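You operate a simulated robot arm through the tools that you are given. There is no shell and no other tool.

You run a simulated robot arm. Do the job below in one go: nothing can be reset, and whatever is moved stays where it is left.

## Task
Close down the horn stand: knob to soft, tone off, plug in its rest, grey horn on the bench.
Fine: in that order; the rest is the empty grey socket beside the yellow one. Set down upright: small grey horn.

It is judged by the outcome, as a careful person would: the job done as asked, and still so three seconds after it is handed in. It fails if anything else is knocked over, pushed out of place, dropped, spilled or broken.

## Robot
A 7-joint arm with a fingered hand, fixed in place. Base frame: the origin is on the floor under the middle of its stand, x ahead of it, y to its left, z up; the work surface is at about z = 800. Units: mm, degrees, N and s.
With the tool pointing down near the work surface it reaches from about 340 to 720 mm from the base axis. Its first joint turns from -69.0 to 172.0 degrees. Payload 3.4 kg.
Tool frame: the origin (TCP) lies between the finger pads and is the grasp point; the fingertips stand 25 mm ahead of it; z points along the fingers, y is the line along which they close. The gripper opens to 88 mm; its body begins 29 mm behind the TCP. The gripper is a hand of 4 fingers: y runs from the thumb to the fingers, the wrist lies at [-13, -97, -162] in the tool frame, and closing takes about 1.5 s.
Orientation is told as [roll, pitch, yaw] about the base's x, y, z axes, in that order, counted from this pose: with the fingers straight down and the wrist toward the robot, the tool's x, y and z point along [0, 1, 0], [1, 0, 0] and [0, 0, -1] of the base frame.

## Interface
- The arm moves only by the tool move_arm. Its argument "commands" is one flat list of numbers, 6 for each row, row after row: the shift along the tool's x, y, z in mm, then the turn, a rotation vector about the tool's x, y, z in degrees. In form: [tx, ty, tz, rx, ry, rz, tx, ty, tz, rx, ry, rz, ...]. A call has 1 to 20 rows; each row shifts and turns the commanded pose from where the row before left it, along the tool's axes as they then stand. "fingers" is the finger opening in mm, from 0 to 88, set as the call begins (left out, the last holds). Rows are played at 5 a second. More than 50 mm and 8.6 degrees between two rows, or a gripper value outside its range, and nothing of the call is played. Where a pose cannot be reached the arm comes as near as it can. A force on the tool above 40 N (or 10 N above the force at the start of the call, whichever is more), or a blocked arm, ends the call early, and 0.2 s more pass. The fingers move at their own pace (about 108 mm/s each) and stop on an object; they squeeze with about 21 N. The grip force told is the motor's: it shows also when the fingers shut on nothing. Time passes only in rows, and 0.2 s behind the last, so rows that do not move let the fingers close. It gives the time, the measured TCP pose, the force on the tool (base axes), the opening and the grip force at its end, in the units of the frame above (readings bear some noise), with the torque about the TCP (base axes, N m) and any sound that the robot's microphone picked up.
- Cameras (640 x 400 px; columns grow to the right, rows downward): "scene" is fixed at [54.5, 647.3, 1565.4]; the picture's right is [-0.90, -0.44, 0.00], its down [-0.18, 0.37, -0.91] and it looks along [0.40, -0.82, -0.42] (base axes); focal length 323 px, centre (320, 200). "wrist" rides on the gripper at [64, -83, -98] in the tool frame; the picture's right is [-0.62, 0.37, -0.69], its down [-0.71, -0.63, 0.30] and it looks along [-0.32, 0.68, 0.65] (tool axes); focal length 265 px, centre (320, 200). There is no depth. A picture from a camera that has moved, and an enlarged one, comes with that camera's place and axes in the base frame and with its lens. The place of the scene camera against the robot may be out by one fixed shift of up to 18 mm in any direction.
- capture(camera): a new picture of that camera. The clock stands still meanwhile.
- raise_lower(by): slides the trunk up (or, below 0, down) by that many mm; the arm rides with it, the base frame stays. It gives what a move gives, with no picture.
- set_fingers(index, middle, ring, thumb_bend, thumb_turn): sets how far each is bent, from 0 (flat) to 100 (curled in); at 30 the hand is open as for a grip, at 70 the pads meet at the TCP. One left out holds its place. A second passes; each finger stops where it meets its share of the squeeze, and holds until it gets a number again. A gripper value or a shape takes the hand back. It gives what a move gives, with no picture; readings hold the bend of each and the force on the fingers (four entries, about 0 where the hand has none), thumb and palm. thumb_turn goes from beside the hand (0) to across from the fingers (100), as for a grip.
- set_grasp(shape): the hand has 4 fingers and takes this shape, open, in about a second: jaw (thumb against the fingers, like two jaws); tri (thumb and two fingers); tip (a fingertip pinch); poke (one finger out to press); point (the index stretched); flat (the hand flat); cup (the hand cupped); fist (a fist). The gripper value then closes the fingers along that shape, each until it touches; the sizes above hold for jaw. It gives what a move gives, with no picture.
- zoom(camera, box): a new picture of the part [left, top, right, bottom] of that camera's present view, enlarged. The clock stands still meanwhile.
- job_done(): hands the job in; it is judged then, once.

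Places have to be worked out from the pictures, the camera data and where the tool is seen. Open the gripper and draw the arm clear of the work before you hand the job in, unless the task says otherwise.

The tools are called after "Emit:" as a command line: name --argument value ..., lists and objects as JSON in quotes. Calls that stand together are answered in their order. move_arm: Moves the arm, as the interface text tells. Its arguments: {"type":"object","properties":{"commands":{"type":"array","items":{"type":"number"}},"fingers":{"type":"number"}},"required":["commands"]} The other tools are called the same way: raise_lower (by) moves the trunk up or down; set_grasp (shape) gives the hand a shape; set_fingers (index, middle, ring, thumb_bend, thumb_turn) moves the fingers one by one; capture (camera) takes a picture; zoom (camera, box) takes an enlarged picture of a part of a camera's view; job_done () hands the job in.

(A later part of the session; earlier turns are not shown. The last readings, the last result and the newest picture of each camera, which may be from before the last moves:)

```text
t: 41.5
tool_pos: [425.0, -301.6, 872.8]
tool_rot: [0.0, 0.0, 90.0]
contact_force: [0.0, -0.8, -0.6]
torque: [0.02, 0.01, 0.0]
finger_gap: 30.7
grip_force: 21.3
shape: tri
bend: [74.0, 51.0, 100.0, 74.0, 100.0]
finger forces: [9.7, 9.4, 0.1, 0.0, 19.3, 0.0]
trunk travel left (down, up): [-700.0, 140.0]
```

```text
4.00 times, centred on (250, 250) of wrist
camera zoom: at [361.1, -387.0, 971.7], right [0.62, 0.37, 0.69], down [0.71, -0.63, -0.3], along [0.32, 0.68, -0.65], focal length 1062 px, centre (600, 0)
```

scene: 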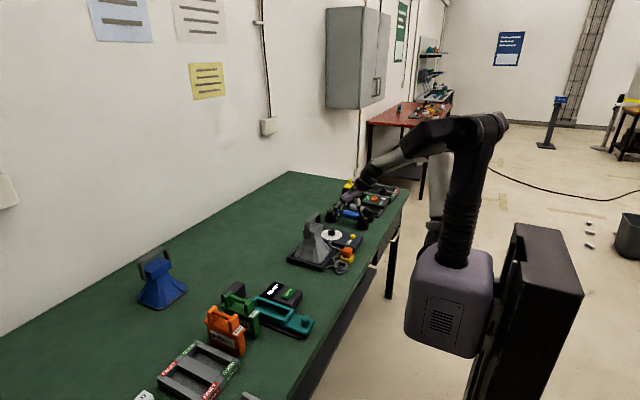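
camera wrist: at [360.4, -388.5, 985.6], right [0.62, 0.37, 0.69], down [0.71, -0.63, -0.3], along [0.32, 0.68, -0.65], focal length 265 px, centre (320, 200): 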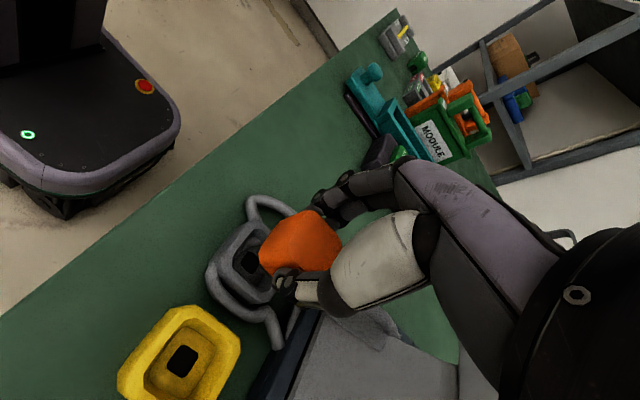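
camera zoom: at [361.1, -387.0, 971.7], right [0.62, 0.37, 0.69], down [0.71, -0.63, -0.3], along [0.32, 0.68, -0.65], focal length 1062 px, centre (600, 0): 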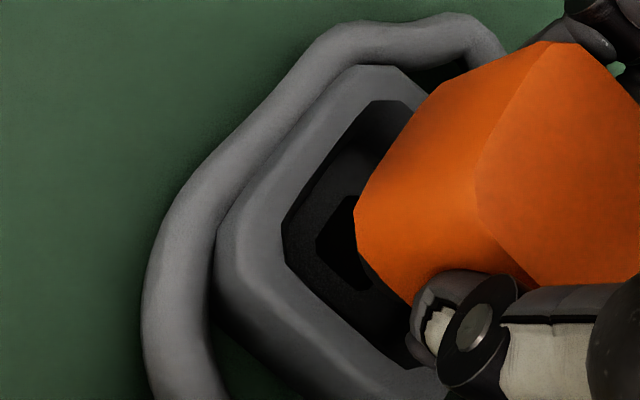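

Now the plug's outline is centred over the opening within about 1 mm. I lower it in small steps, watching the force.

Emit:
move_arm --commands '[0, 0, 3, 0, 0, 0, 0, 0, 3, 0, 0, 0, 0, 0, 2, 0, 0, 0, 0, 0, 0, 0, 0, 0]'

Emit:
zoom --camera "scene" --box '[330, 250, 354, 272]'

Emit:
zoom --camera "wrist" --box '[200, 200, 300, 300]'

```text
t: 42.5
tool_pos: [425.8, -302.0, 864.7]
tool_rot: [0.0, 0.0, 90.1]
contact_force: [0.4, -0.1, -0.4]
torque: [0.01, -0.01, 0.01]
finger_gap: 31.0
grip_force: 20.9
shape: tri
bend: [74.0, 51.0, 100.0, 74.0, 100.0]
finger forces: [9.7, 9.6, 0.0, 0.0, 19.1, 0.0]
trunk travel left (down, up): [-700.0, 140.0]
```

```text
16.00 times, centred on (342, 261) of scene
camera zoom: at [54.5, 647.3, 1565.4], right [-0.9, -0.44, 0.0], down [-0.18, 0.37, -0.91], along [0.4, -0.82, -0.42], focal length 5174 px, centre (-32, -776)
```

zoom: 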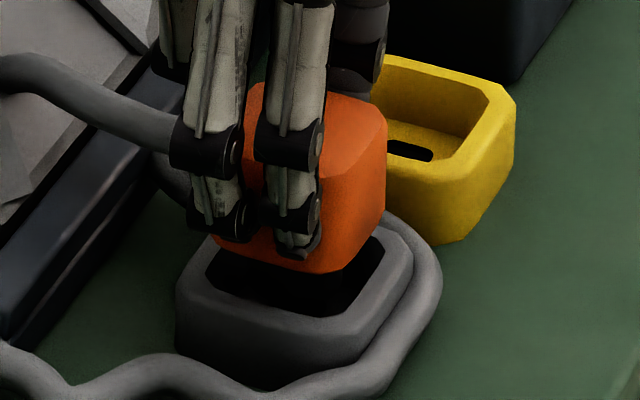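

```text
4.00 times, centred on (250, 250) of wrist
camera zoom: at [360.8, -387.0, 963.5], right [0.62, 0.37, 0.69], down [0.71, -0.63, -0.3], along [0.32, 0.68, -0.65], focal length 1062 px, centre (600, 0)
```

zoom: 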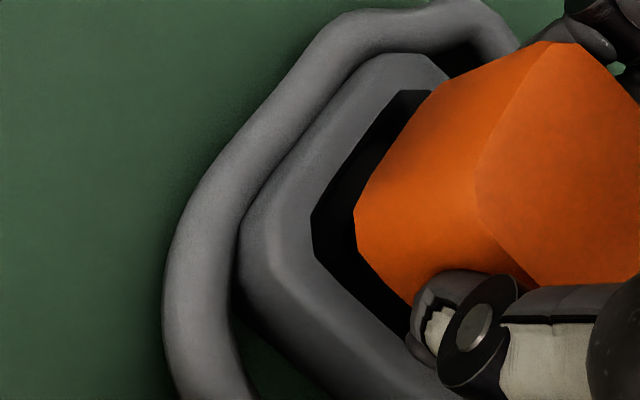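

The lower part is entering the grey rest with no force. I continue the last ~8 mm gently.

Emit:
move_arm --commands '[0, 0, 2, 0, 0, 0, 0, 0, 2, 0, 0, 0, 0, 0, 2, 0, 0, 0, 0, 0, 1.5, 0, 0, 0, 0, 0, 0, 0, 0, 0]'

Emit:
zoom --camera "scene" --box '[330, 250, 354, 272]'

Emit:
zoom --camera "wrist" --box '[200, 150, 380, 340]'

```text
t: 43.7
tool_pos: [425.8, -302.3, 855.5]
tool_rot: [0.0, 0.1, 90.0]
contact_force: [-0.1, 0.1, -4.2]
torque: [-0.01, 0.0, 0.0]
finger_gap: 30.7
grip_force: 21.2
shape: tri
bend: [74.0, 51.0, 100.0, 74.0, 100.0]
finger forces: [9.7, 9.4, 0.0, 0.0, 19.0, 0.1]
trunk travel left (down, up): [-700.0, 140.0]
```

```text
16.00 times, centred on (342, 261) of scene
camera zoom: at [54.5, 647.3, 1565.4], right [-0.9, -0.44, 0.0], down [-0.18, 0.37, -0.91], along [0.4, -0.82, -0.42], focal length 5174 px, centre (-32, -776)
```

zoom: 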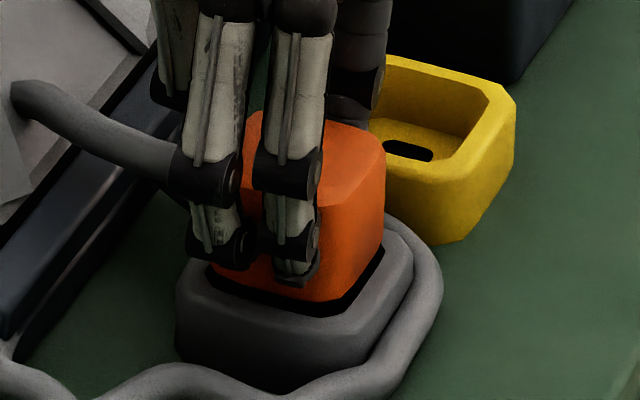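

```text
2.11 times, centred on (290, 245) of wrist
camera zoom: at [361.1, -387.2, 955.6], right [0.62, 0.37, 0.69], down [0.71, -0.63, -0.31], along [0.32, 0.68, -0.65], focal length 559 px, centre (383, 105)
```

zoom: 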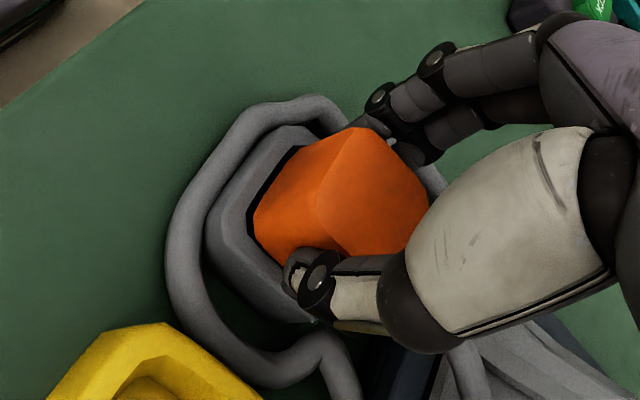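

TCP height 855.5 equals the seated height it had in the yellow socket, and the tool feels a slight downward pull, as if latched. I press one more millimetre to confirm it bottoms out.

Emit:
move_arm --commands '[0, 0, 1, 0, 0, 0, 0, 0, 0, 0, 0, 0]'

Emit:
zoom --camera "scene" --box '[330, 250, 354, 272]'

```text
t: 44.3
tool_pos: [425.3, -302.3, 856.6]
tool_rot: [0.1, 0.0, 90.0]
contact_force: [0.0, -0.2, -2.3]
torque: [0.01, 0.0, -0.01]
finger_gap: 30.8
grip_force: 20.7
shape: tri
bend: [74.0, 51.0, 100.0, 74.0, 100.0]
finger forces: [9.7, 9.6, 0.0, 0.0, 19.2, 0.0]
trunk travel left (down, up): [-700.0, 140.0]
```

```text
16.00 times, centred on (342, 261) of scene
camera zoom: at [54.5, 647.3, 1565.4], right [-0.9, -0.44, 0.0], down [-0.18, 0.37, -0.91], along [0.4, -0.82, -0.42], focal length 5174 px, centre (-32, -776)
```

zoom: 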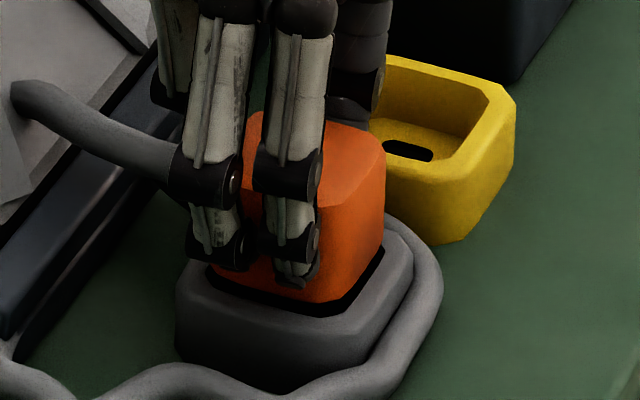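

The downward pull is lessening (4.2 → 2.3 N), so the latch is drawing the plug down. I follow another millimetre.

Emit:
move_arm --commands '[0, 0, 1.2, 0, 0, 0, 0, 0, 0, 0, 0, 0]'

Emit:
zoom --camera "scene" --box '[330, 250, 354, 272]'

```text
t: 44.9
tool_pos: [425.7, -301.1, 856.0]
tool_rot: [-0.1, 0.0, 90.0]
contact_force: [0.9, -2.5, 6.7]
torque: [-0.04, -0.01, 0.04]
finger_gap: 31.2
grip_force: 21.3
shape: tri
bend: [74.0, 51.0, 100.0, 74.0, 100.0]
finger forces: [9.8, 9.7, 0.0, 0.0, 21.6, 0.0]
trunk travel left (down, up): [-700.0, 140.0]
```

```text
16.00 times, centred on (342, 261) of scene
camera zoom: at [54.5, 647.3, 1565.4], right [-0.9, -0.44, 0.0], down [-0.18, 0.37, -0.91], along [0.4, -0.82, -0.42], focal length 5174 px, centre (-32, -776)
```

zoom: 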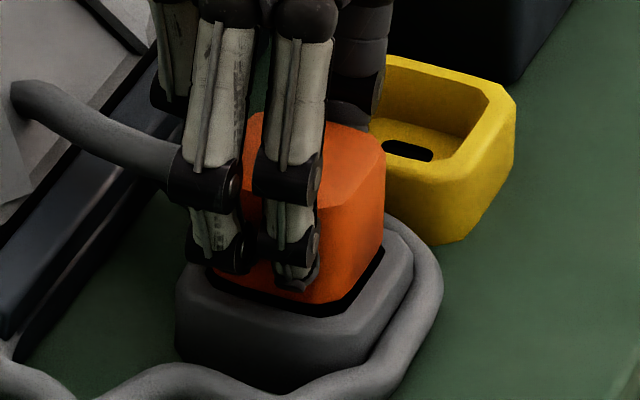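

The force is now +6.7 N: the plug is fully seated. I open the fingers, then lift straight up.

Emit:
move_arm --commands '[0, 0, -1, 0, 0, 0, 0, 0, 0, 0, 0, 0, 0, 0, 0, 0, 0, 0, 0, 0, 0, 0, 0, 0, 0, 0, 0, 0, 0, 0]' --fingers 54

Emit:
move_arm --commands '[0, 0, -5, 0, 0, 0, 0, 0, -8, 0, 0, 0, 0, 0, -12, 0, 0, 0, 0, 0, -20, 0, 0, 0, 0, 0, -25, 0, 0, 0, 0, 0, -25, 0, 0, 0, 0, 0, -25, 0, 0, 0, 0, 0, -25, 0, 0, 0]'

Emit:
capture --camera "wrist"

Emit:
zoom --camera "scene" --box '[280, 200, 376, 280]'

```text
t: 46.1
tool_pos: [426.8, -302.0, 855.9]
tool_rot: [0.0, 0.0, 90.0]
contact_force: [0.2, -1.3, 0.0]
torque: [0.0, -0.03, 0.01]
finger_gap: 53.6
grip_force: 0.0
shape: tri
bend: [73.0, 40.0, 99.0, 64.0, 100.0]
finger forces: [0.0, 0.0, 0.0, 0.0, 0.1, 0.0]
trunk travel left (down, up): [-700.0, 140.0]
```

```text
t: 47.9
tool_pos: [426.3, -299.0, 1001.6]
tool_rot: [0.0, 0.0, 89.9]
contact_force: [-0.1, -0.4, -0.1]
torque: [0.01, -0.03, 0.03]
finger_gap: 53.7
grip_force: 0.0
shape: tri
bend: [73.0, 40.0, 99.0, 64.0, 100.0]
finger forces: [0.0, 0.1, 0.0, 0.0, 0.0, 0.1]
trunk travel left (down, up): [-700.0, 140.0]
```

```text
taken
camera wrist: at [361.7, -385.2, 1101.2], right [0.62, 0.37, 0.69], down [0.71, -0.63, -0.3], along [0.32, 0.68, -0.65], focal length 265 px, centre (320, 200)
```

wrist: 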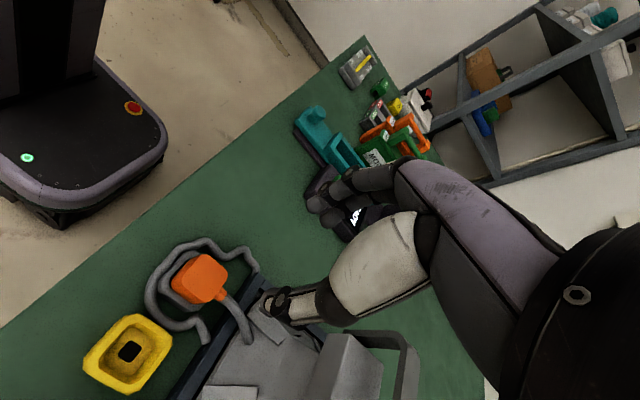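

```text
5.00 times, centred on (328, 240) of scene
camera zoom: at [54.5, 647.3, 1565.4], right [-0.9, -0.44, 0.0], down [-0.18, 0.37, -0.91], along [0.4, -0.82, -0.42], focal length 1617 px, centre (280, 0)
```

zoom: 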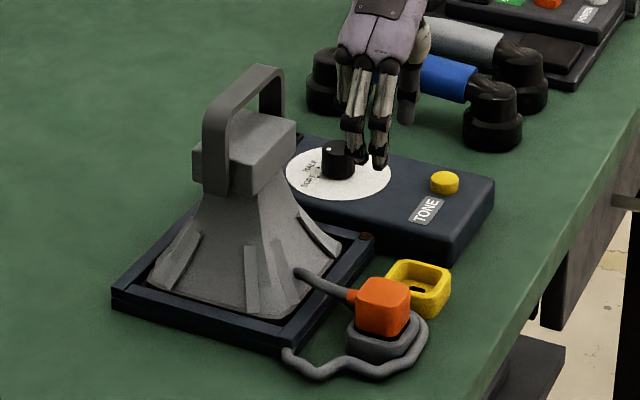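

The plug sits in the grey rest. Before handling the horn I check where the cable runs, since it now passes near the horn.

Emit:
zoom --camera "scene" --box '[300, 230, 372, 282]'

Emit:
zoom --camera "wrist" --box '[80, 220, 300, 400]'

```text
7.69 times, centred on (336, 256) of scene
camera zoom: at [54.5, 647.3, 1565.4], right [-0.9, -0.44, 0.0], down [-0.18, 0.37, -0.91], along [0.4, -0.82, -0.42], focal length 2487 px, centre (197, -231)
```

zoom: 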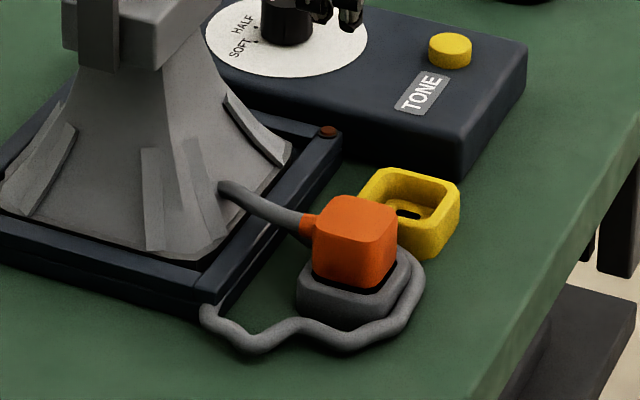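

```text
2.22 times, centred on (190, 310) of wrist
camera zoom: at [361.7, -385.2, 1101.2], right [0.62, 0.37, 0.69], down [0.71, -0.63, -0.3], along [0.32, 0.68, -0.65], focal length 590 px, centre (609, -44)
```

zoom: 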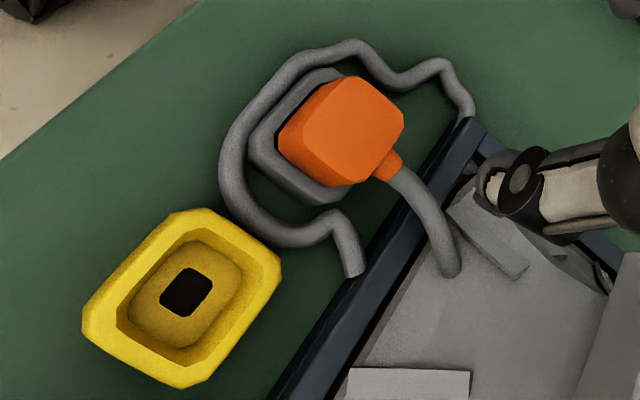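

The cable is just a loose lead on the bench side (no tie to the horn's top). Now the horn: I raise well above the handle height, turn back to yaw 0°, and take jaw shape with a view on the handle.

Emit:
move_arm --commands '[0, 0, -25, 0, 0, 0, 0, 0, -25, 0, 0, 0, 0, 0, -25, 0, 0, 0, 0, -20, -5, 0, 0, 8, 0, 0, 0, 0, 0, 8, 0, 0, 0, 0, 0, 8, 0, 0, 0, 0, 0, 8, 0, 0, 0, 0, 0, 8, 0, 0, 0, 0, 0, 8, 0, 0, 0, 0, 0, 8, 0, 0, 0, 0, 0, 8, 0, 0, 0, 0, 0, 8, 0, 0, 0, 0, 0, 8, 0, 0, 0, 0, 0, 8, 0, 0, 0, 0, 0, 2]' --fingers 60

Emit:
move_arm --commands '[-20, 0, 0, 0, 0, 0, -20, 0, 0, 0, 0, 0, -20, 0, 0, 0, 0, 0, -15, 0, 0, 0, 0, 0, 0, 0, 0, 0, 0, 0]'

Emit:
capture --camera "wrist"

```text
t: 51.1
tool_pos: [425.6, -322.1, 1080.7]
tool_rot: [-0.1, 0.0, -0.1]
contact_force: [-0.3, 0.0, -0.5]
torque: [-0.01, -0.01, -0.01]
finger_gap: 59.8
grip_force: 0.0
shape: tri
bend: [73.0, 38.0, 99.0, 60.0, 100.0]
finger forces: [0.0, 0.0, 0.0, 0.1, 0.0, 0.0]
trunk travel left (down, up): [-700.0, 140.0]
```

```text
t: 52.3
tool_pos: [425.2, -396.7, 1079.0]
tool_rot: [0.0, 0.1, -0.1]
contact_force: [0.5, 0.3, -0.4]
torque: [0.03, -0.02, -0.01]
finger_gap: 59.6
grip_force: 0.0
shape: tri
bend: [73.0, 38.0, 99.0, 60.0, 100.0]
finger forces: [0.0, 0.1, 0.1, 0.0, 0.0, 0.0]
trunk travel left (down, up): [-700.0, 140.0]
```

```text
taken
camera wrist: at [341.6, -334.7, 1179.3], right [0.37, -0.62, 0.69], down [-0.63, -0.71, -0.3], along [0.68, -0.32, -0.65], focal length 265 px, centre (320, 200)
```

wrist: 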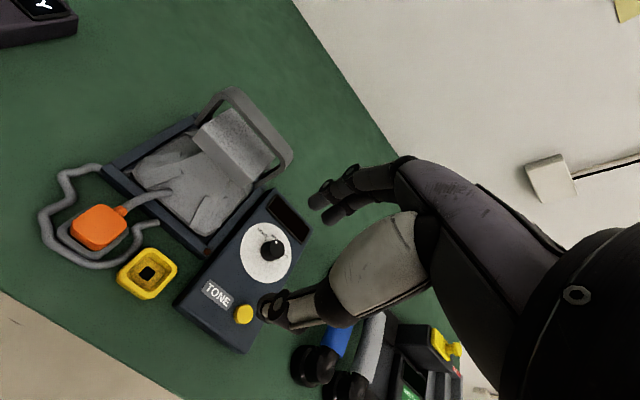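

I zoom on the horn and its handle for precise triangulation.

Emit:
zoom --camera "wrist" --box '[170, 70, 310, 210]'

Emit:
zoom --camera "scene" --box '[290, 205, 350, 275]'

Emit:
zoom --camera "wrist" --box '[20, 100, 260, 300]'

```text
2.86 times, centred on (240, 140) of wrist
camera zoom: at [341.6, -334.7, 1179.3], right [0.37, -0.62, 0.69], down [-0.63, -0.71, -0.3], along [0.68, -0.32, -0.65], focal length 758 px, centre (549, 371)
```

zoom: 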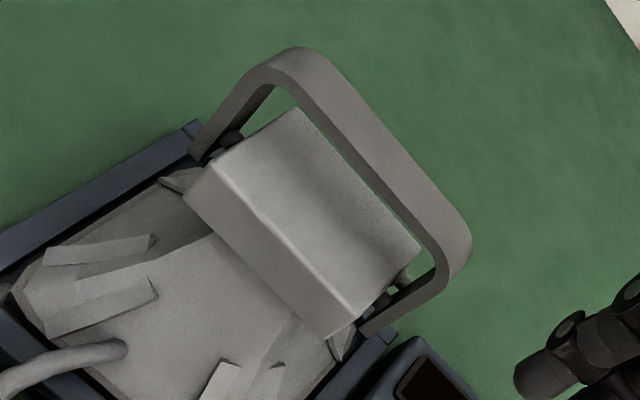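

```text
5.71 times, centred on (320, 240) of scene
camera zoom: at [54.5, 647.3, 1565.4], right [-0.9, -0.44, 0.0], down [-0.18, 0.37, -0.91], along [0.4, -0.82, -0.42], focal length 1848 px, centre (320, -29)
```

zoom: 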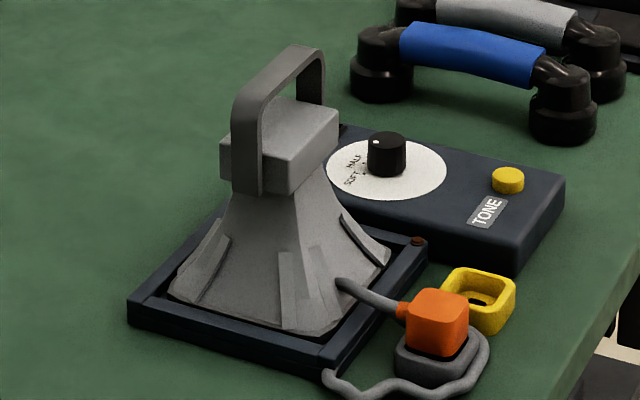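

```text
2.00 times, centred on (140, 200) of wrist
camera zoom: at [341.6, -334.7, 1179.3], right [0.37, -0.62, 0.69], down [-0.63, -0.71, -0.3], along [0.68, -0.32, -0.65], focal length 531 px, centre (680, 200)
```

zoom: 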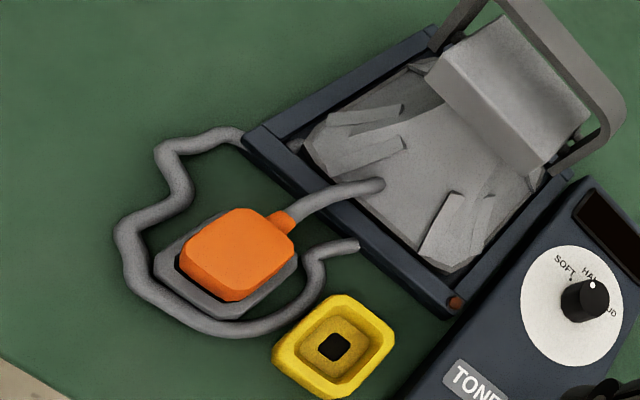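

Handle bar: centre ≈(561,-332), along y, top ≈980, ~18 mm wide; block top below it ≈944. Horn base ≈120 mm square. I move above the bar at a safe height with 60 mm opening.

Emit:
move_arm --commands '[11.2, 22.7, 0, 0, 0, 0, 11.2, 22.7, 0, 0, 0, 0, 11.2, 22.7, 0, 0, 0, 0, 11.2, 22.7, 0, 0, 0, 0, 11.2, 22.7, 0, 0, 0, 0, 10.7, 22.2, 0, 0, 0, 0, 0, 0, 20, 0, 0, 0, 0, 0, 15, 0, 0, 0, 0, 0, 0, 0, 0, 0]' --fingers 62

Emit:
capture --camera "wrist"

Emit:
zoom --camera "scene" --box '[280, 180, 360, 260]'

```text
t: 54.3
tool_pos: [559.2, -329.4, 1044.0]
tool_rot: [0.0, 0.0, 0.0]
contact_force: [0.4, 0.3, 0.3]
torque: [0.03, -0.02, -0.01]
finger_gap: 61.9
grip_force: 0.0
shape: tri
bend: [27.0, 37.0, 99.0, 58.0, 99.0]
finger forces: [0.0, 0.0, 0.0, 0.0, 0.1, 0.1]
trunk travel left (down, up): [-700.0, 140.0]
```

```text
taken
camera wrist: at [476.1, -266.0, 1143.9], right [0.37, -0.62, 0.69], down [-0.63, -0.71, -0.31], along [0.68, -0.32, -0.65], focal length 265 px, centre (320, 200)
```

wrist: 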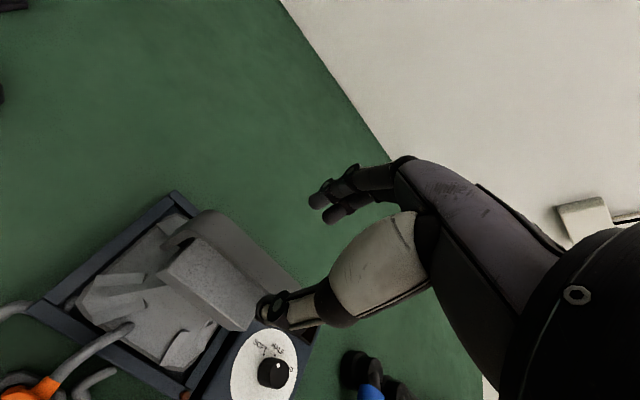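

```text
5.00 times, centred on (320, 220) of scene
camera zoom: at [54.5, 647.3, 1565.4], right [-0.9, -0.44, 0.0], down [-0.18, 0.37, -0.91], along [0.4, -0.82, -0.42], focal length 1617 px, centre (320, 100)
```

zoom: 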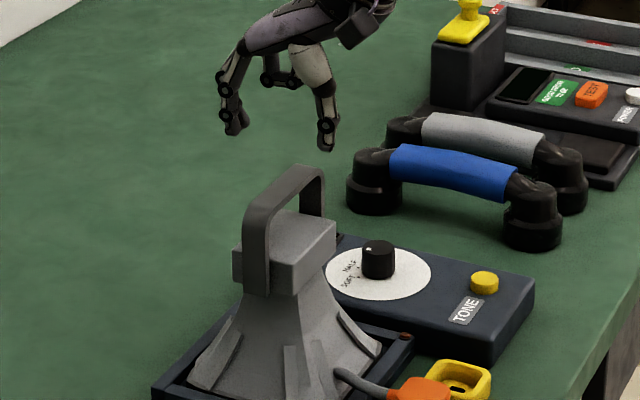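

The midpoint between thumb and fingers looks vertically above the bar in the scene view. I zoom both views to refine.

Emit:
zoom --camera "wrist" --box '[140, 170, 360, 350]'

Emit:
zoom --camera "scene" --box '[300, 190, 344, 240]'

```text
2.22 times, centred on (250, 260) of wrist
camera zoom: at [476.1, -266.0, 1143.9], right [0.37, -0.62, 0.69], down [-0.63, -0.71, -0.31], along [0.68, -0.32, -0.65], focal length 590 px, centre (476, 67)
```

zoom: 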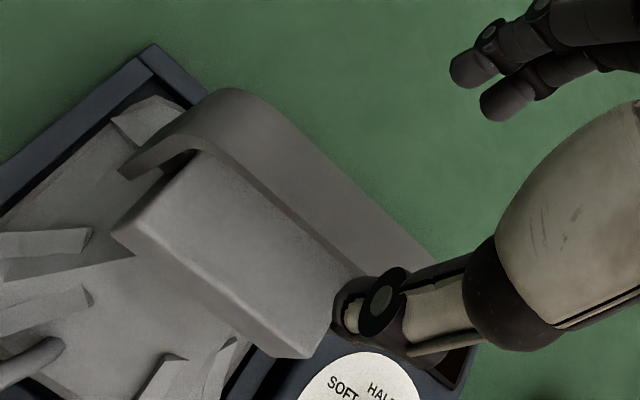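

```text
8.00 times, centred on (322, 215) of scene
camera zoom: at [54.5, 647.3, 1565.4], right [-0.9, -0.44, 0.0], down [-0.18, 0.37, -0.91], along [0.4, -0.82, -0.42], focal length 2587 px, centre (304, 80)
```

zoom: 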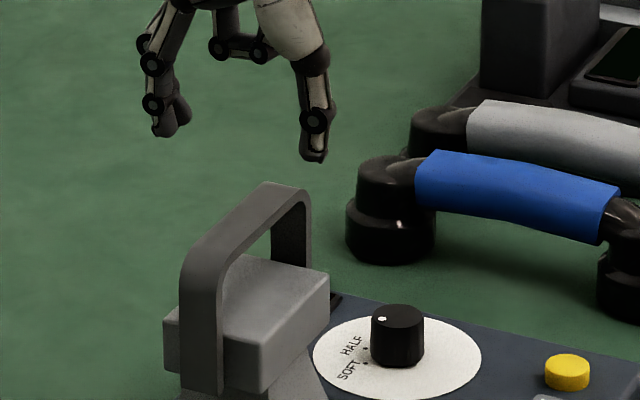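

The bar spans x≈547-570 with its top near z≈975. I lower to TCP z≈1002, fingertips just around the bar's top, and check.

Emit:
move_arm --commands '[-1, 0, 14, 0, 0, 0, 0, 0, 14, 0, 0, 0, 0, 0, 14, 0, 0, 0, 0, 0, 0, 0, 0, 0]'

Emit:
zoom --camera "wrist" --box '[140, 150, 360, 330]'

Emit:
zoom --camera "scene" --box '[300, 190, 344, 240]'

```text
t: 55.3
tool_pos: [561.2, -330.6, 1003.6]
tool_rot: [0.0, 0.0, -0.1]
contact_force: [0.6, -0.6, -0.1]
torque: [0.01, 0.0, -0.02]
finger_gap: 61.6
grip_force: 0.0
shape: tri
bend: [27.0, 37.0, 99.0, 58.0, 99.0]
finger forces: [0.0, 0.0, 0.0, 0.0, 0.0, 0.1]
trunk travel left (down, up): [-700.0, 140.0]
```

```text
2.22 times, centred on (250, 240) of wrist
camera zoom: at [477.3, -268.4, 1102.8], right [0.37, -0.62, 0.69], down [-0.63, -0.71, -0.31], along [0.68, -0.32, -0.65], focal length 590 px, centre (476, 111)
```

zoom: 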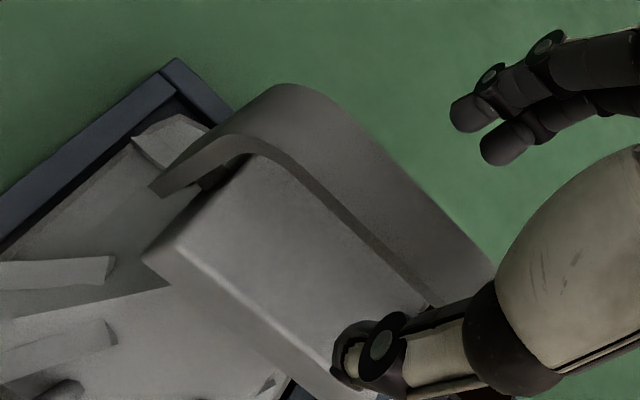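

```text
8.00 times, centred on (322, 215) of scene
camera zoom: at [54.5, 647.3, 1565.4], right [-0.9, -0.44, 0.0], down [-0.18, 0.37, -0.91], along [0.4, -0.82, -0.42], focal length 2587 px, centre (304, 80)
```

zoom: 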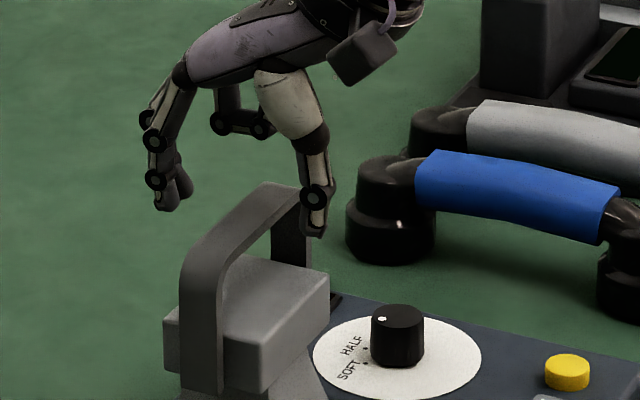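

The fingertips are level with the bar's top and straddle it evenly. I lower another 25 mm so the pads are at the bar, still above the block.

Emit:
move_arm --commands '[0, 0, 8, 0, 0, 0, 0, 0, 8, 0, 0, 0, 0, 0, 6, 0, 0, 0, 0, 0, 4, 0, 0, 0, 0, 0, 0, 0, 0, 0]'

Emit:
zoom --camera "wrist" --box '[160, 120, 360, 320]'

Emit:
zoom --camera "scene" --box '[300, 190, 344, 240]'

```text
t: 56.5
tool_pos: [560.8, -330.8, 977.5]
tool_rot: [0.1, 0.0, -0.1]
contact_force: [0.6, 0.4, 0.1]
torque: [-0.02, 0.0, 0.0]
finger_gap: 61.9
grip_force: 0.0
shape: tri
bend: [27.0, 37.0, 99.0, 58.0, 99.0]
finger forces: [0.1, 0.0, 0.0, 0.0, 0.0, 0.0]
trunk travel left (down, up): [-700.0, 140.0]
```

```text
2.00 times, centred on (260, 220) of wrist
camera zoom: at [477.7, -268.6, 1076.6], right [0.37, -0.62, 0.69], down [-0.63, -0.71, -0.3], along [0.68, -0.32, -0.65], focal length 531 px, centre (440, 160)
```

zoom: 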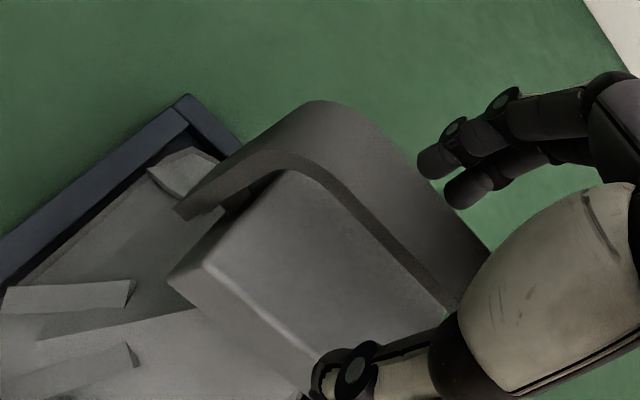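

```text
8.00 times, centred on (322, 215) of scene
camera zoom: at [54.5, 647.3, 1565.4], right [-0.9, -0.44, 0.0], down [-0.18, 0.37, -0.91], along [0.4, -0.82, -0.42], focal length 2587 px, centre (304, 80)
```

zoom: 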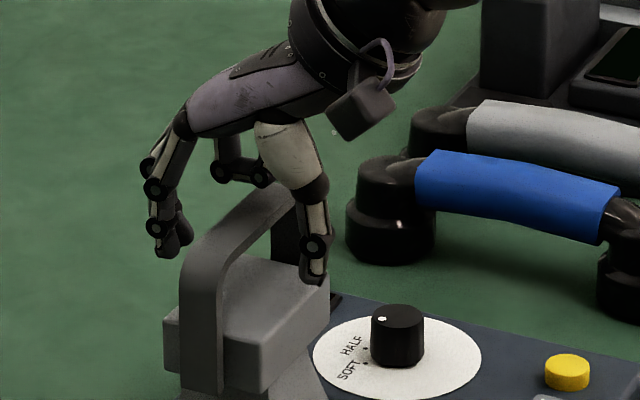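

No contact, pads level with the bar. I close the fingers on the handle.

Emit:
move_arm --commands '[0, 0, 0, 0, 0, 0, 0, 0, 0, 0, 0, 0, 0, 0, 0, 0, 0, 0, 0, 0, 0, 0, 0, 0, 0, 0, 0, 0, 0, 0, 0, 0, 0, 0, 0, 0, 0, 0, 0, 0, 0, 0]' --fingers 5

Emit:
zoom --camera "wrist" --box '[160, 120, 360, 320]'

Emit:
zoom --camera "scene" --box '[300, 190, 344, 240]'

```text
t: 58.1
tool_pos: [559.9, -331.1, 978.5]
tool_rot: [0.0, 0.0, 0.1]
contact_force: [0.3, 0.3, -0.6]
torque: [-0.02, 0.02, -0.04]
finger_gap: 5.4
grip_force: 0.1
shape: tri
bend: [71.0, 66.0, 99.0, 72.0, 100.0]
finger forces: [0.0, 0.0, 0.0, 0.0, 0.9, 0.0]
trunk travel left (down, up): [-700.0, 140.0]
```

```text
2.00 times, centred on (260, 220) of wrist
camera zoom: at [477.5, -268.6, 1076.9], right [0.37, -0.62, 0.69], down [-0.63, -0.71, -0.3], along [0.68, -0.32, -0.65], focal length 531 px, centre (440, 160)
```

zoom: 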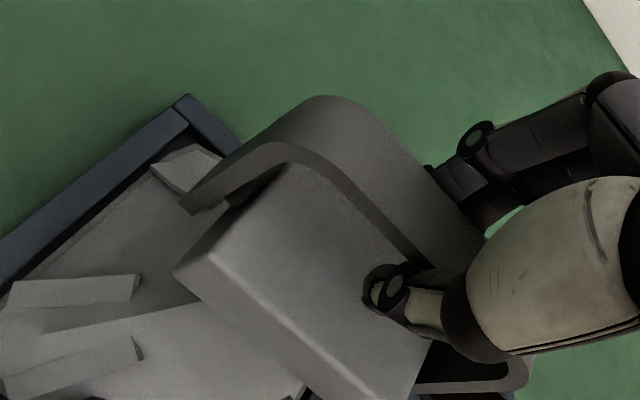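

```text
8.00 times, centred on (322, 215) of scene
camera zoom: at [54.5, 647.3, 1565.4], right [-0.9, -0.44, 0.0], down [-0.18, 0.37, -0.91], along [0.4, -0.82, -0.42], focal length 2587 px, centre (304, 80)
```

zoom: 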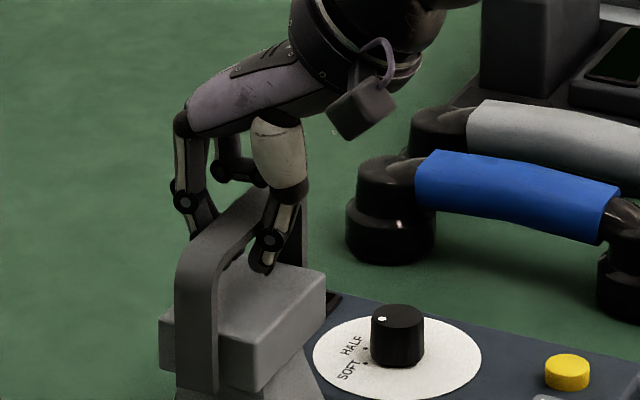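

The gap went to 5 mm with almost no force: the fingers have closed beneath the bar rather than on its sides. I look closer before doing anything.

Emit:
zoom --camera "scene" --box '[308, 203, 336, 231]'

Emit:
capture --camera "wrist"

Emit:
zoom --camera "wrist" --box '[270, 180, 390, 300]'

```text
14.29 times, centred on (322, 217) of scene
camera zoom: at [54.5, 647.3, 1565.4], right [-0.9, -0.44, 0.0], down [-0.18, 0.37, -0.91], along [0.4, -0.82, -0.42], focal length 4619 px, centre (291, -43)
```

zoom: 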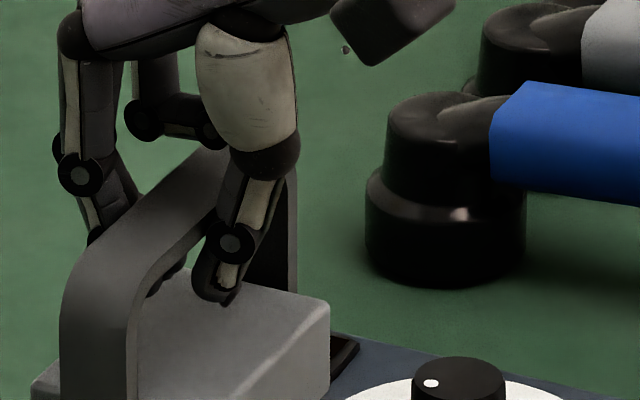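

```text
taken
camera wrist: at [477.5, -268.6, 1076.9], right [0.37, -0.62, 0.69], down [-0.63, -0.71, -0.3], along [0.68, -0.32, -0.65], focal length 265 px, centre (320, 200)
```

wrist: 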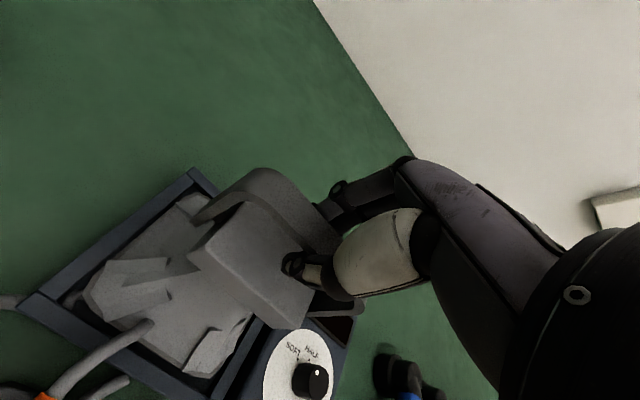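

```text
3.33 times, centred on (330, 240) of wrist
camera zoom: at [477.5, -268.6, 1076.9], right [0.37, -0.62, 0.69], down [-0.63, -0.71, -0.3], along [0.68, -0.32, -0.65], focal length 885 px, centre (287, 67)
```

zoom: 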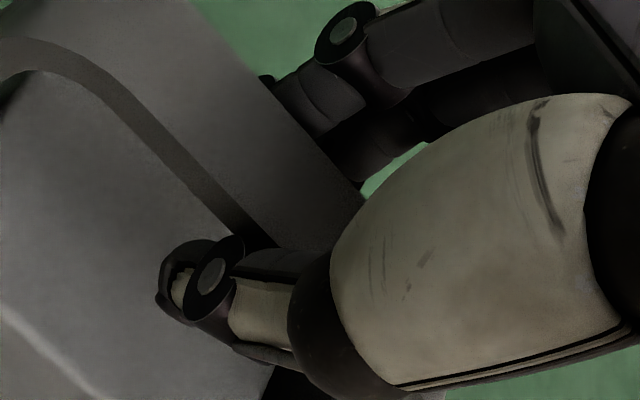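

The fingertips and thumb have closed under the bar, caging it like a hook, with the bar in the hollow of the hand. That is a safe hold, so I lift slowly and watch force and picture.

Emit:
move_arm --commands '[0, 0, -3, 0, 0, 0, 0, 0, -3, 0, 0, 0, 0, 0, -3, 0, 0, 0, 0, 0, -3, 0, 0, 0, 0, 0, 0, 0, 0, 0]' --fingers 0

Emit:
zoom --camera "scene" --box '[290, 195, 350, 275]'

Emit:
zoom --camera "wrist" --box '[160, 120, 360, 320]'

```text
t: 59.3
tool_pos: [561.0, -330.7, 988.9]
tool_rot: [-0.1, 0.0, 0.0]
contact_force: [-0.3, 0.4, -3.6]
torque: [-0.02, 0.0, 0.02]
finger_gap: 6.7
grip_force: 21.3
shape: tri
bend: [72.0, 70.0, 100.0, 79.0, 100.0]
finger forces: [6.2, 3.4, 0.0, 0.0, 16.3, 0.0]
trunk travel left (down, up): [-700.0, 140.0]
```

```text
5.00 times, centred on (320, 235) of scene
camera zoom: at [54.5, 647.3, 1565.4], right [-0.9, -0.44, 0.0], down [-0.18, 0.37, -0.91], along [0.4, -0.82, -0.42], focal length 1617 px, centre (320, 25)
```

zoom: 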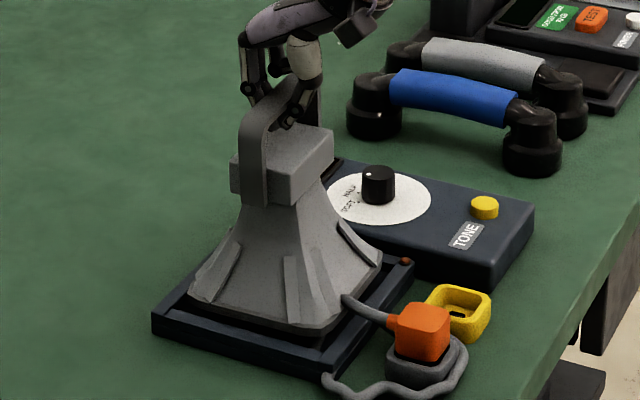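

```text
2.00 times, centred on (260, 220) of wrist
camera zoom: at [477.5, -268.4, 1087.9], right [0.37, -0.62, 0.69], down [-0.63, -0.71, -0.3], along [0.68, -0.32, -0.65], focal length 531 px, centre (440, 160)
```

zoom: 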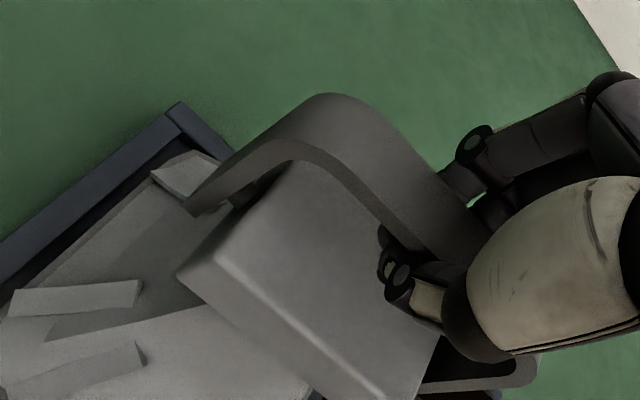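

The horn is coming up, hanging upright with about 3.6 N load. I continue lifting slowly to clear the tray walls by a good margin.

Emit:
move_arm --commands '[0, 0, -5, 0, 0, 0, 0, 0, -6, 0, 0, 0, 0, 0, -7, 0, 0, 0, 0, 0, -7, 0, 0, 0, 0, 0, -7, 0, 0, 0, 0, 0, -7, 0, 0, 0, 0, 0, -5, 0, 0, 0, 0, 0, 0, 0, 0, 0]'

Emit:
zoom --camera "scene" --box '[270, 170, 370, 280]'

Emit:
capture --camera "wrist"

```text
t: 61.1
tool_pos: [561.0, -331.7, 1033.3]
tool_rot: [0.1, 0.0, 0.0]
contact_force: [0.0, 1.1, -3.4]
torque: [0.01, 0.0, 0.01]
finger_gap: 6.9
grip_force: 20.5
shape: tri
bend: [72.0, 70.0, 100.0, 79.0, 100.0]
finger forces: [6.1, 3.5, 0.0, 0.0, 16.2, 0.1]
trunk travel left (down, up): [-700.0, 140.0]
```

```text
3.64 times, centred on (320, 225) of scene
camera zoom: at [54.5, 647.3, 1565.4], right [-0.9, -0.44, 0.0], down [-0.18, 0.37, -0.91], along [0.4, -0.82, -0.42], focal length 1176 px, centre (320, 109)
```

zoom: 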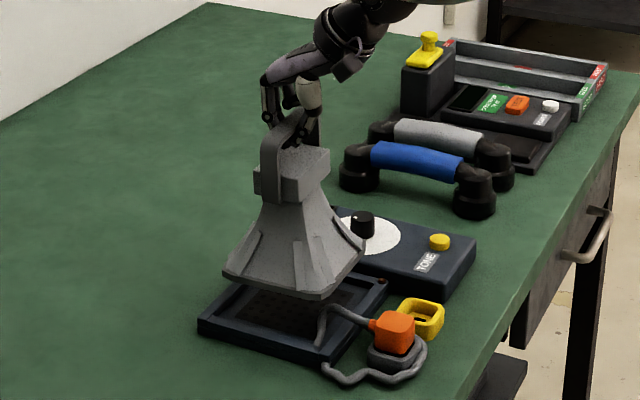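

```text
taken
camera wrist: at [477.4, -269.0, 1132.2], right [0.37, -0.62, 0.69], down [-0.63, -0.71, -0.3], along [0.68, -0.32, -0.65], focal length 265 px, centre (320, 200)
```

wrist: 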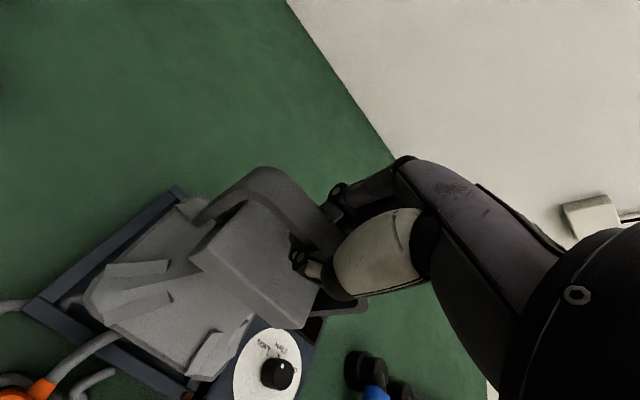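

The horn hangs upright and clear of the tray. I carry it slowly about 157 mm toward +y, to the free bench area between the tray (edge y≈-252) and the READY box (edge y≈-95).

Emit:
move_arm --commands '[5, 0, 0, 0, 0, 0, 9, 0, 0, 0, 0, 0, 11, 0, 0, 0, 0, 0, 11, 0, 0, 0, 0, 0, 11, 0, 0, 0, 0, 0, 11, 0, 0, 0, 0, 0, 11, 0, 0, 0, 0, 0, 11, 0, 0, 0, 0, 0, 11, 0, 0, 0, 0, 0, 11, 0, 0, 0, 0, 0, 11, 0, 0, 0, 0, 0, 11, 0, 0, 0, 0, 0, 11, 0, 0, 0, 0, 0, 10, 0, 0, 0, 0, 0, 7, 0, 0, 0, 0, 0, 5, 0, 0, 0, 0, 0, 0, 0, 0, 0, 0, 0]'

Emit:
capture --camera "scene"

Emit:
zoom --camera "scene" --box '[220, 190, 370, 320]'

Emit:
capture --camera "wrist"

```text
t: 64.7
tool_pos: [563.1, -173.4, 1031.5]
tool_rot: [0.0, 0.1, 0.0]
contact_force: [-0.3, -0.2, -3.0]
torque: [0.01, 0.01, -0.04]
finger_gap: 6.9
grip_force: 20.8
shape: tri
bend: [72.0, 70.0, 100.0, 79.0, 100.0]
finger forces: [6.2, 3.4, 0.0, 0.0, 16.0, 0.1]
trunk travel left (down, up): [-700.0, 140.0]
```

```text
taken
```

scene: 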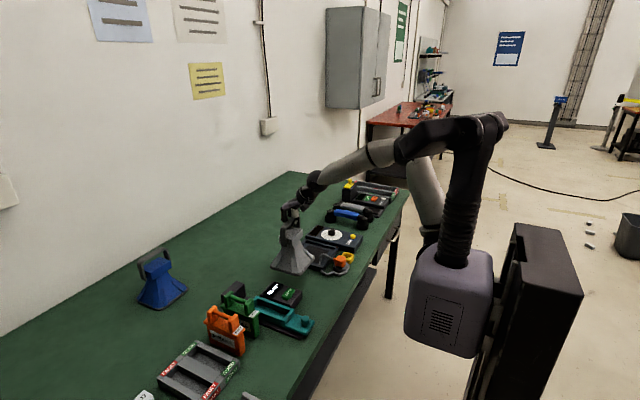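

```text
3.08 times, centred on (295, 255) of scene
camera zoom: at [54.5, 647.3, 1565.4], right [-0.9, -0.44, 0.0], down [-0.18, 0.37, -0.91], along [0.4, -0.82, -0.42], focal length 995 px, centre (397, 31)
```

zoom: 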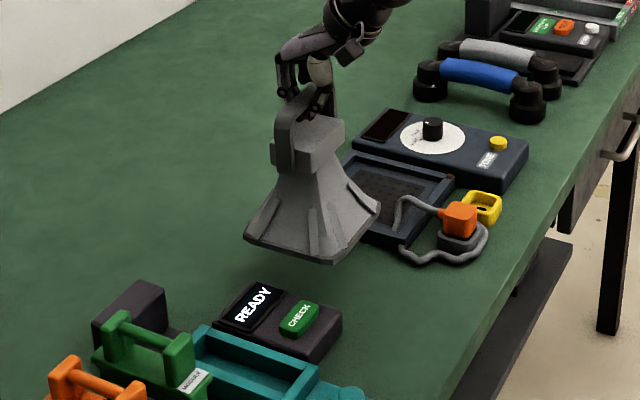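

```text
taken
camera wrist: at [478.9, -111.2, 1131.5], right [0.37, -0.62, 0.69], down [-0.63, -0.71, -0.3], along [0.68, -0.32, -0.65], focal length 265 px, centre (320, 200)
```

wrist: 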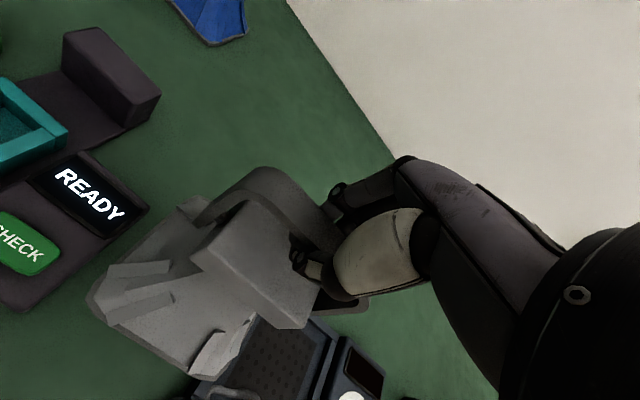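

The horn is centred between the tray and the READY box with about 20 mm on each side. I lower it 40 mm first.

Emit:
move_arm --commands '[-1.5, 0, 6, 0, 0, 0, 0, 0, 7, 0, 0, 0, 0, 0, 7, 0, 0, 0, 0, 0, 7, 0, 0, 0, 0, 0, 7, 0, 0, 0, 0, 0, 6, 0, 0, 0, 0, 0, 0, 0, 0, 0]'

Emit:
zoom --camera "scene" --box '[250, 210, 340, 290]'

Emit:
capture --camera "wrist"

```text
t: 66.3
tool_pos: [562.0, -175.7, 992.7]
tool_rot: [0.1, -0.1, 0.0]
contact_force: [0.1, 1.1, -3.7]
torque: [0.01, 0.01, -0.01]
finger_gap: 6.6
grip_force: 20.8
shape: tri
bend: [72.0, 70.0, 100.0, 79.0, 100.0]
finger forces: [6.0, 3.2, 0.1, 0.1, 16.0, 0.1]
trunk travel left (down, up): [-700.0, 140.0]
```

```text
5.00 times, centred on (295, 250) of scene
camera zoom: at [54.5, 647.3, 1565.4], right [-0.9, -0.44, 0.0], down [-0.18, 0.37, -0.91], along [0.4, -0.82, -0.42], focal length 1617 px, centre (445, -50)
```

zoom: 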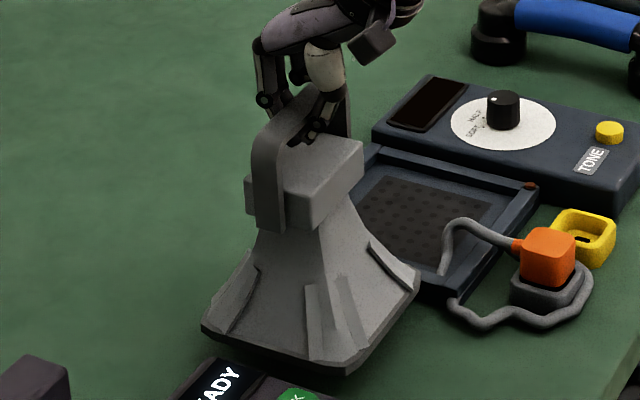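

```text
taken
camera wrist: at [477.8, -113.1, 1092.5], right [0.37, -0.62, 0.69], down [-0.63, -0.71, -0.3], along [0.68, -0.32, -0.65], focal length 265 px, centre (320, 200)
```

wrist: 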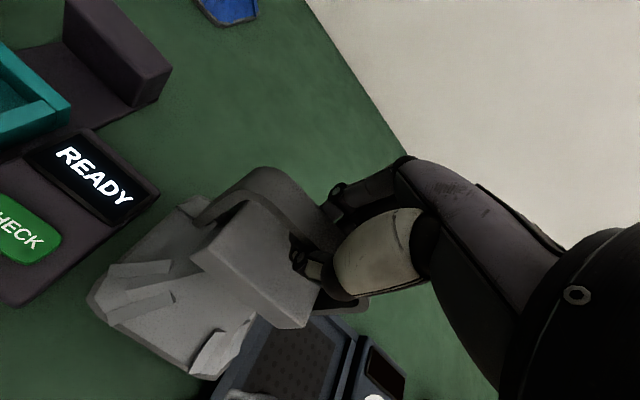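

About 15 mm remain above the bench. I zoom in to verify the clearance to the tray and the READY box before touching down.

Emit:
zoom --camera "wrist" --box '[60, 260, 320, 400]'

Emit:
zoom --camera "wrist" --box '[0, 140, 240, 340]'

Emit:
zoom --camera "scene" --box '[270, 240, 350, 300]'

```text
2.46 times, centred on (190, 330) of wrist
camera zoom: at [477.8, -113.1, 1092.5], right [0.37, -0.62, 0.69], down [-0.63, -0.71, -0.3], along [0.68, -0.32, -0.65], focal length 653 px, centre (640, -120)
```

zoom: 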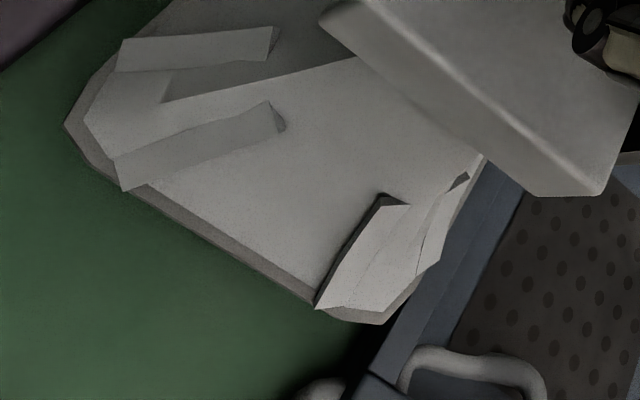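

```text
2.00 times, centred on (120, 240) of wrist
camera zoom: at [477.8, -113.1, 1092.5], right [0.37, -0.62, 0.69], down [-0.63, -0.71, -0.3], along [0.68, -0.32, -0.65], focal length 531 px, centre (720, 120)
```

zoom: 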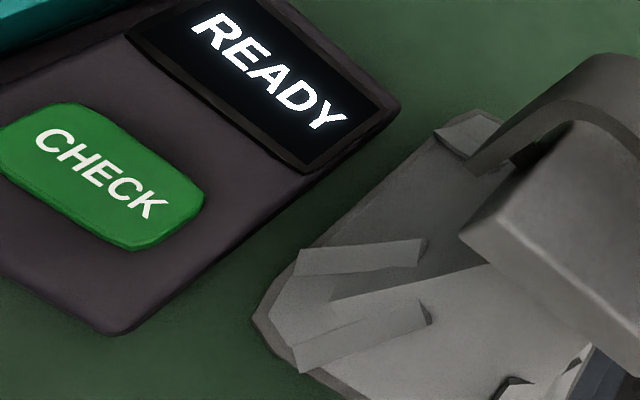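

```text
6.67 times, centred on (310, 270) of scene
camera zoom: at [54.5, 647.3, 1565.4], right [-0.9, -0.44, 0.0], down [-0.18, 0.37, -0.91], along [0.4, -0.82, -0.42], focal length 2156 px, centre (387, -267)
```

zoom: 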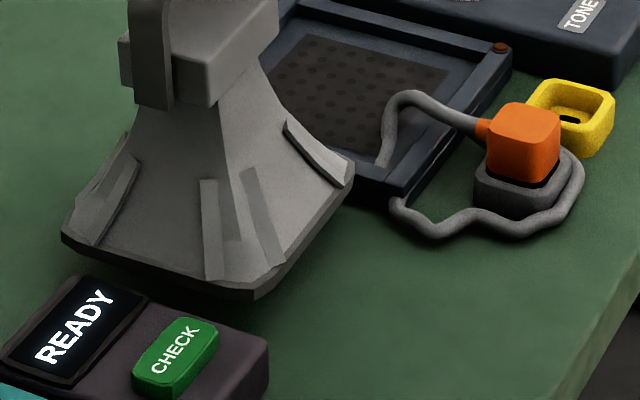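

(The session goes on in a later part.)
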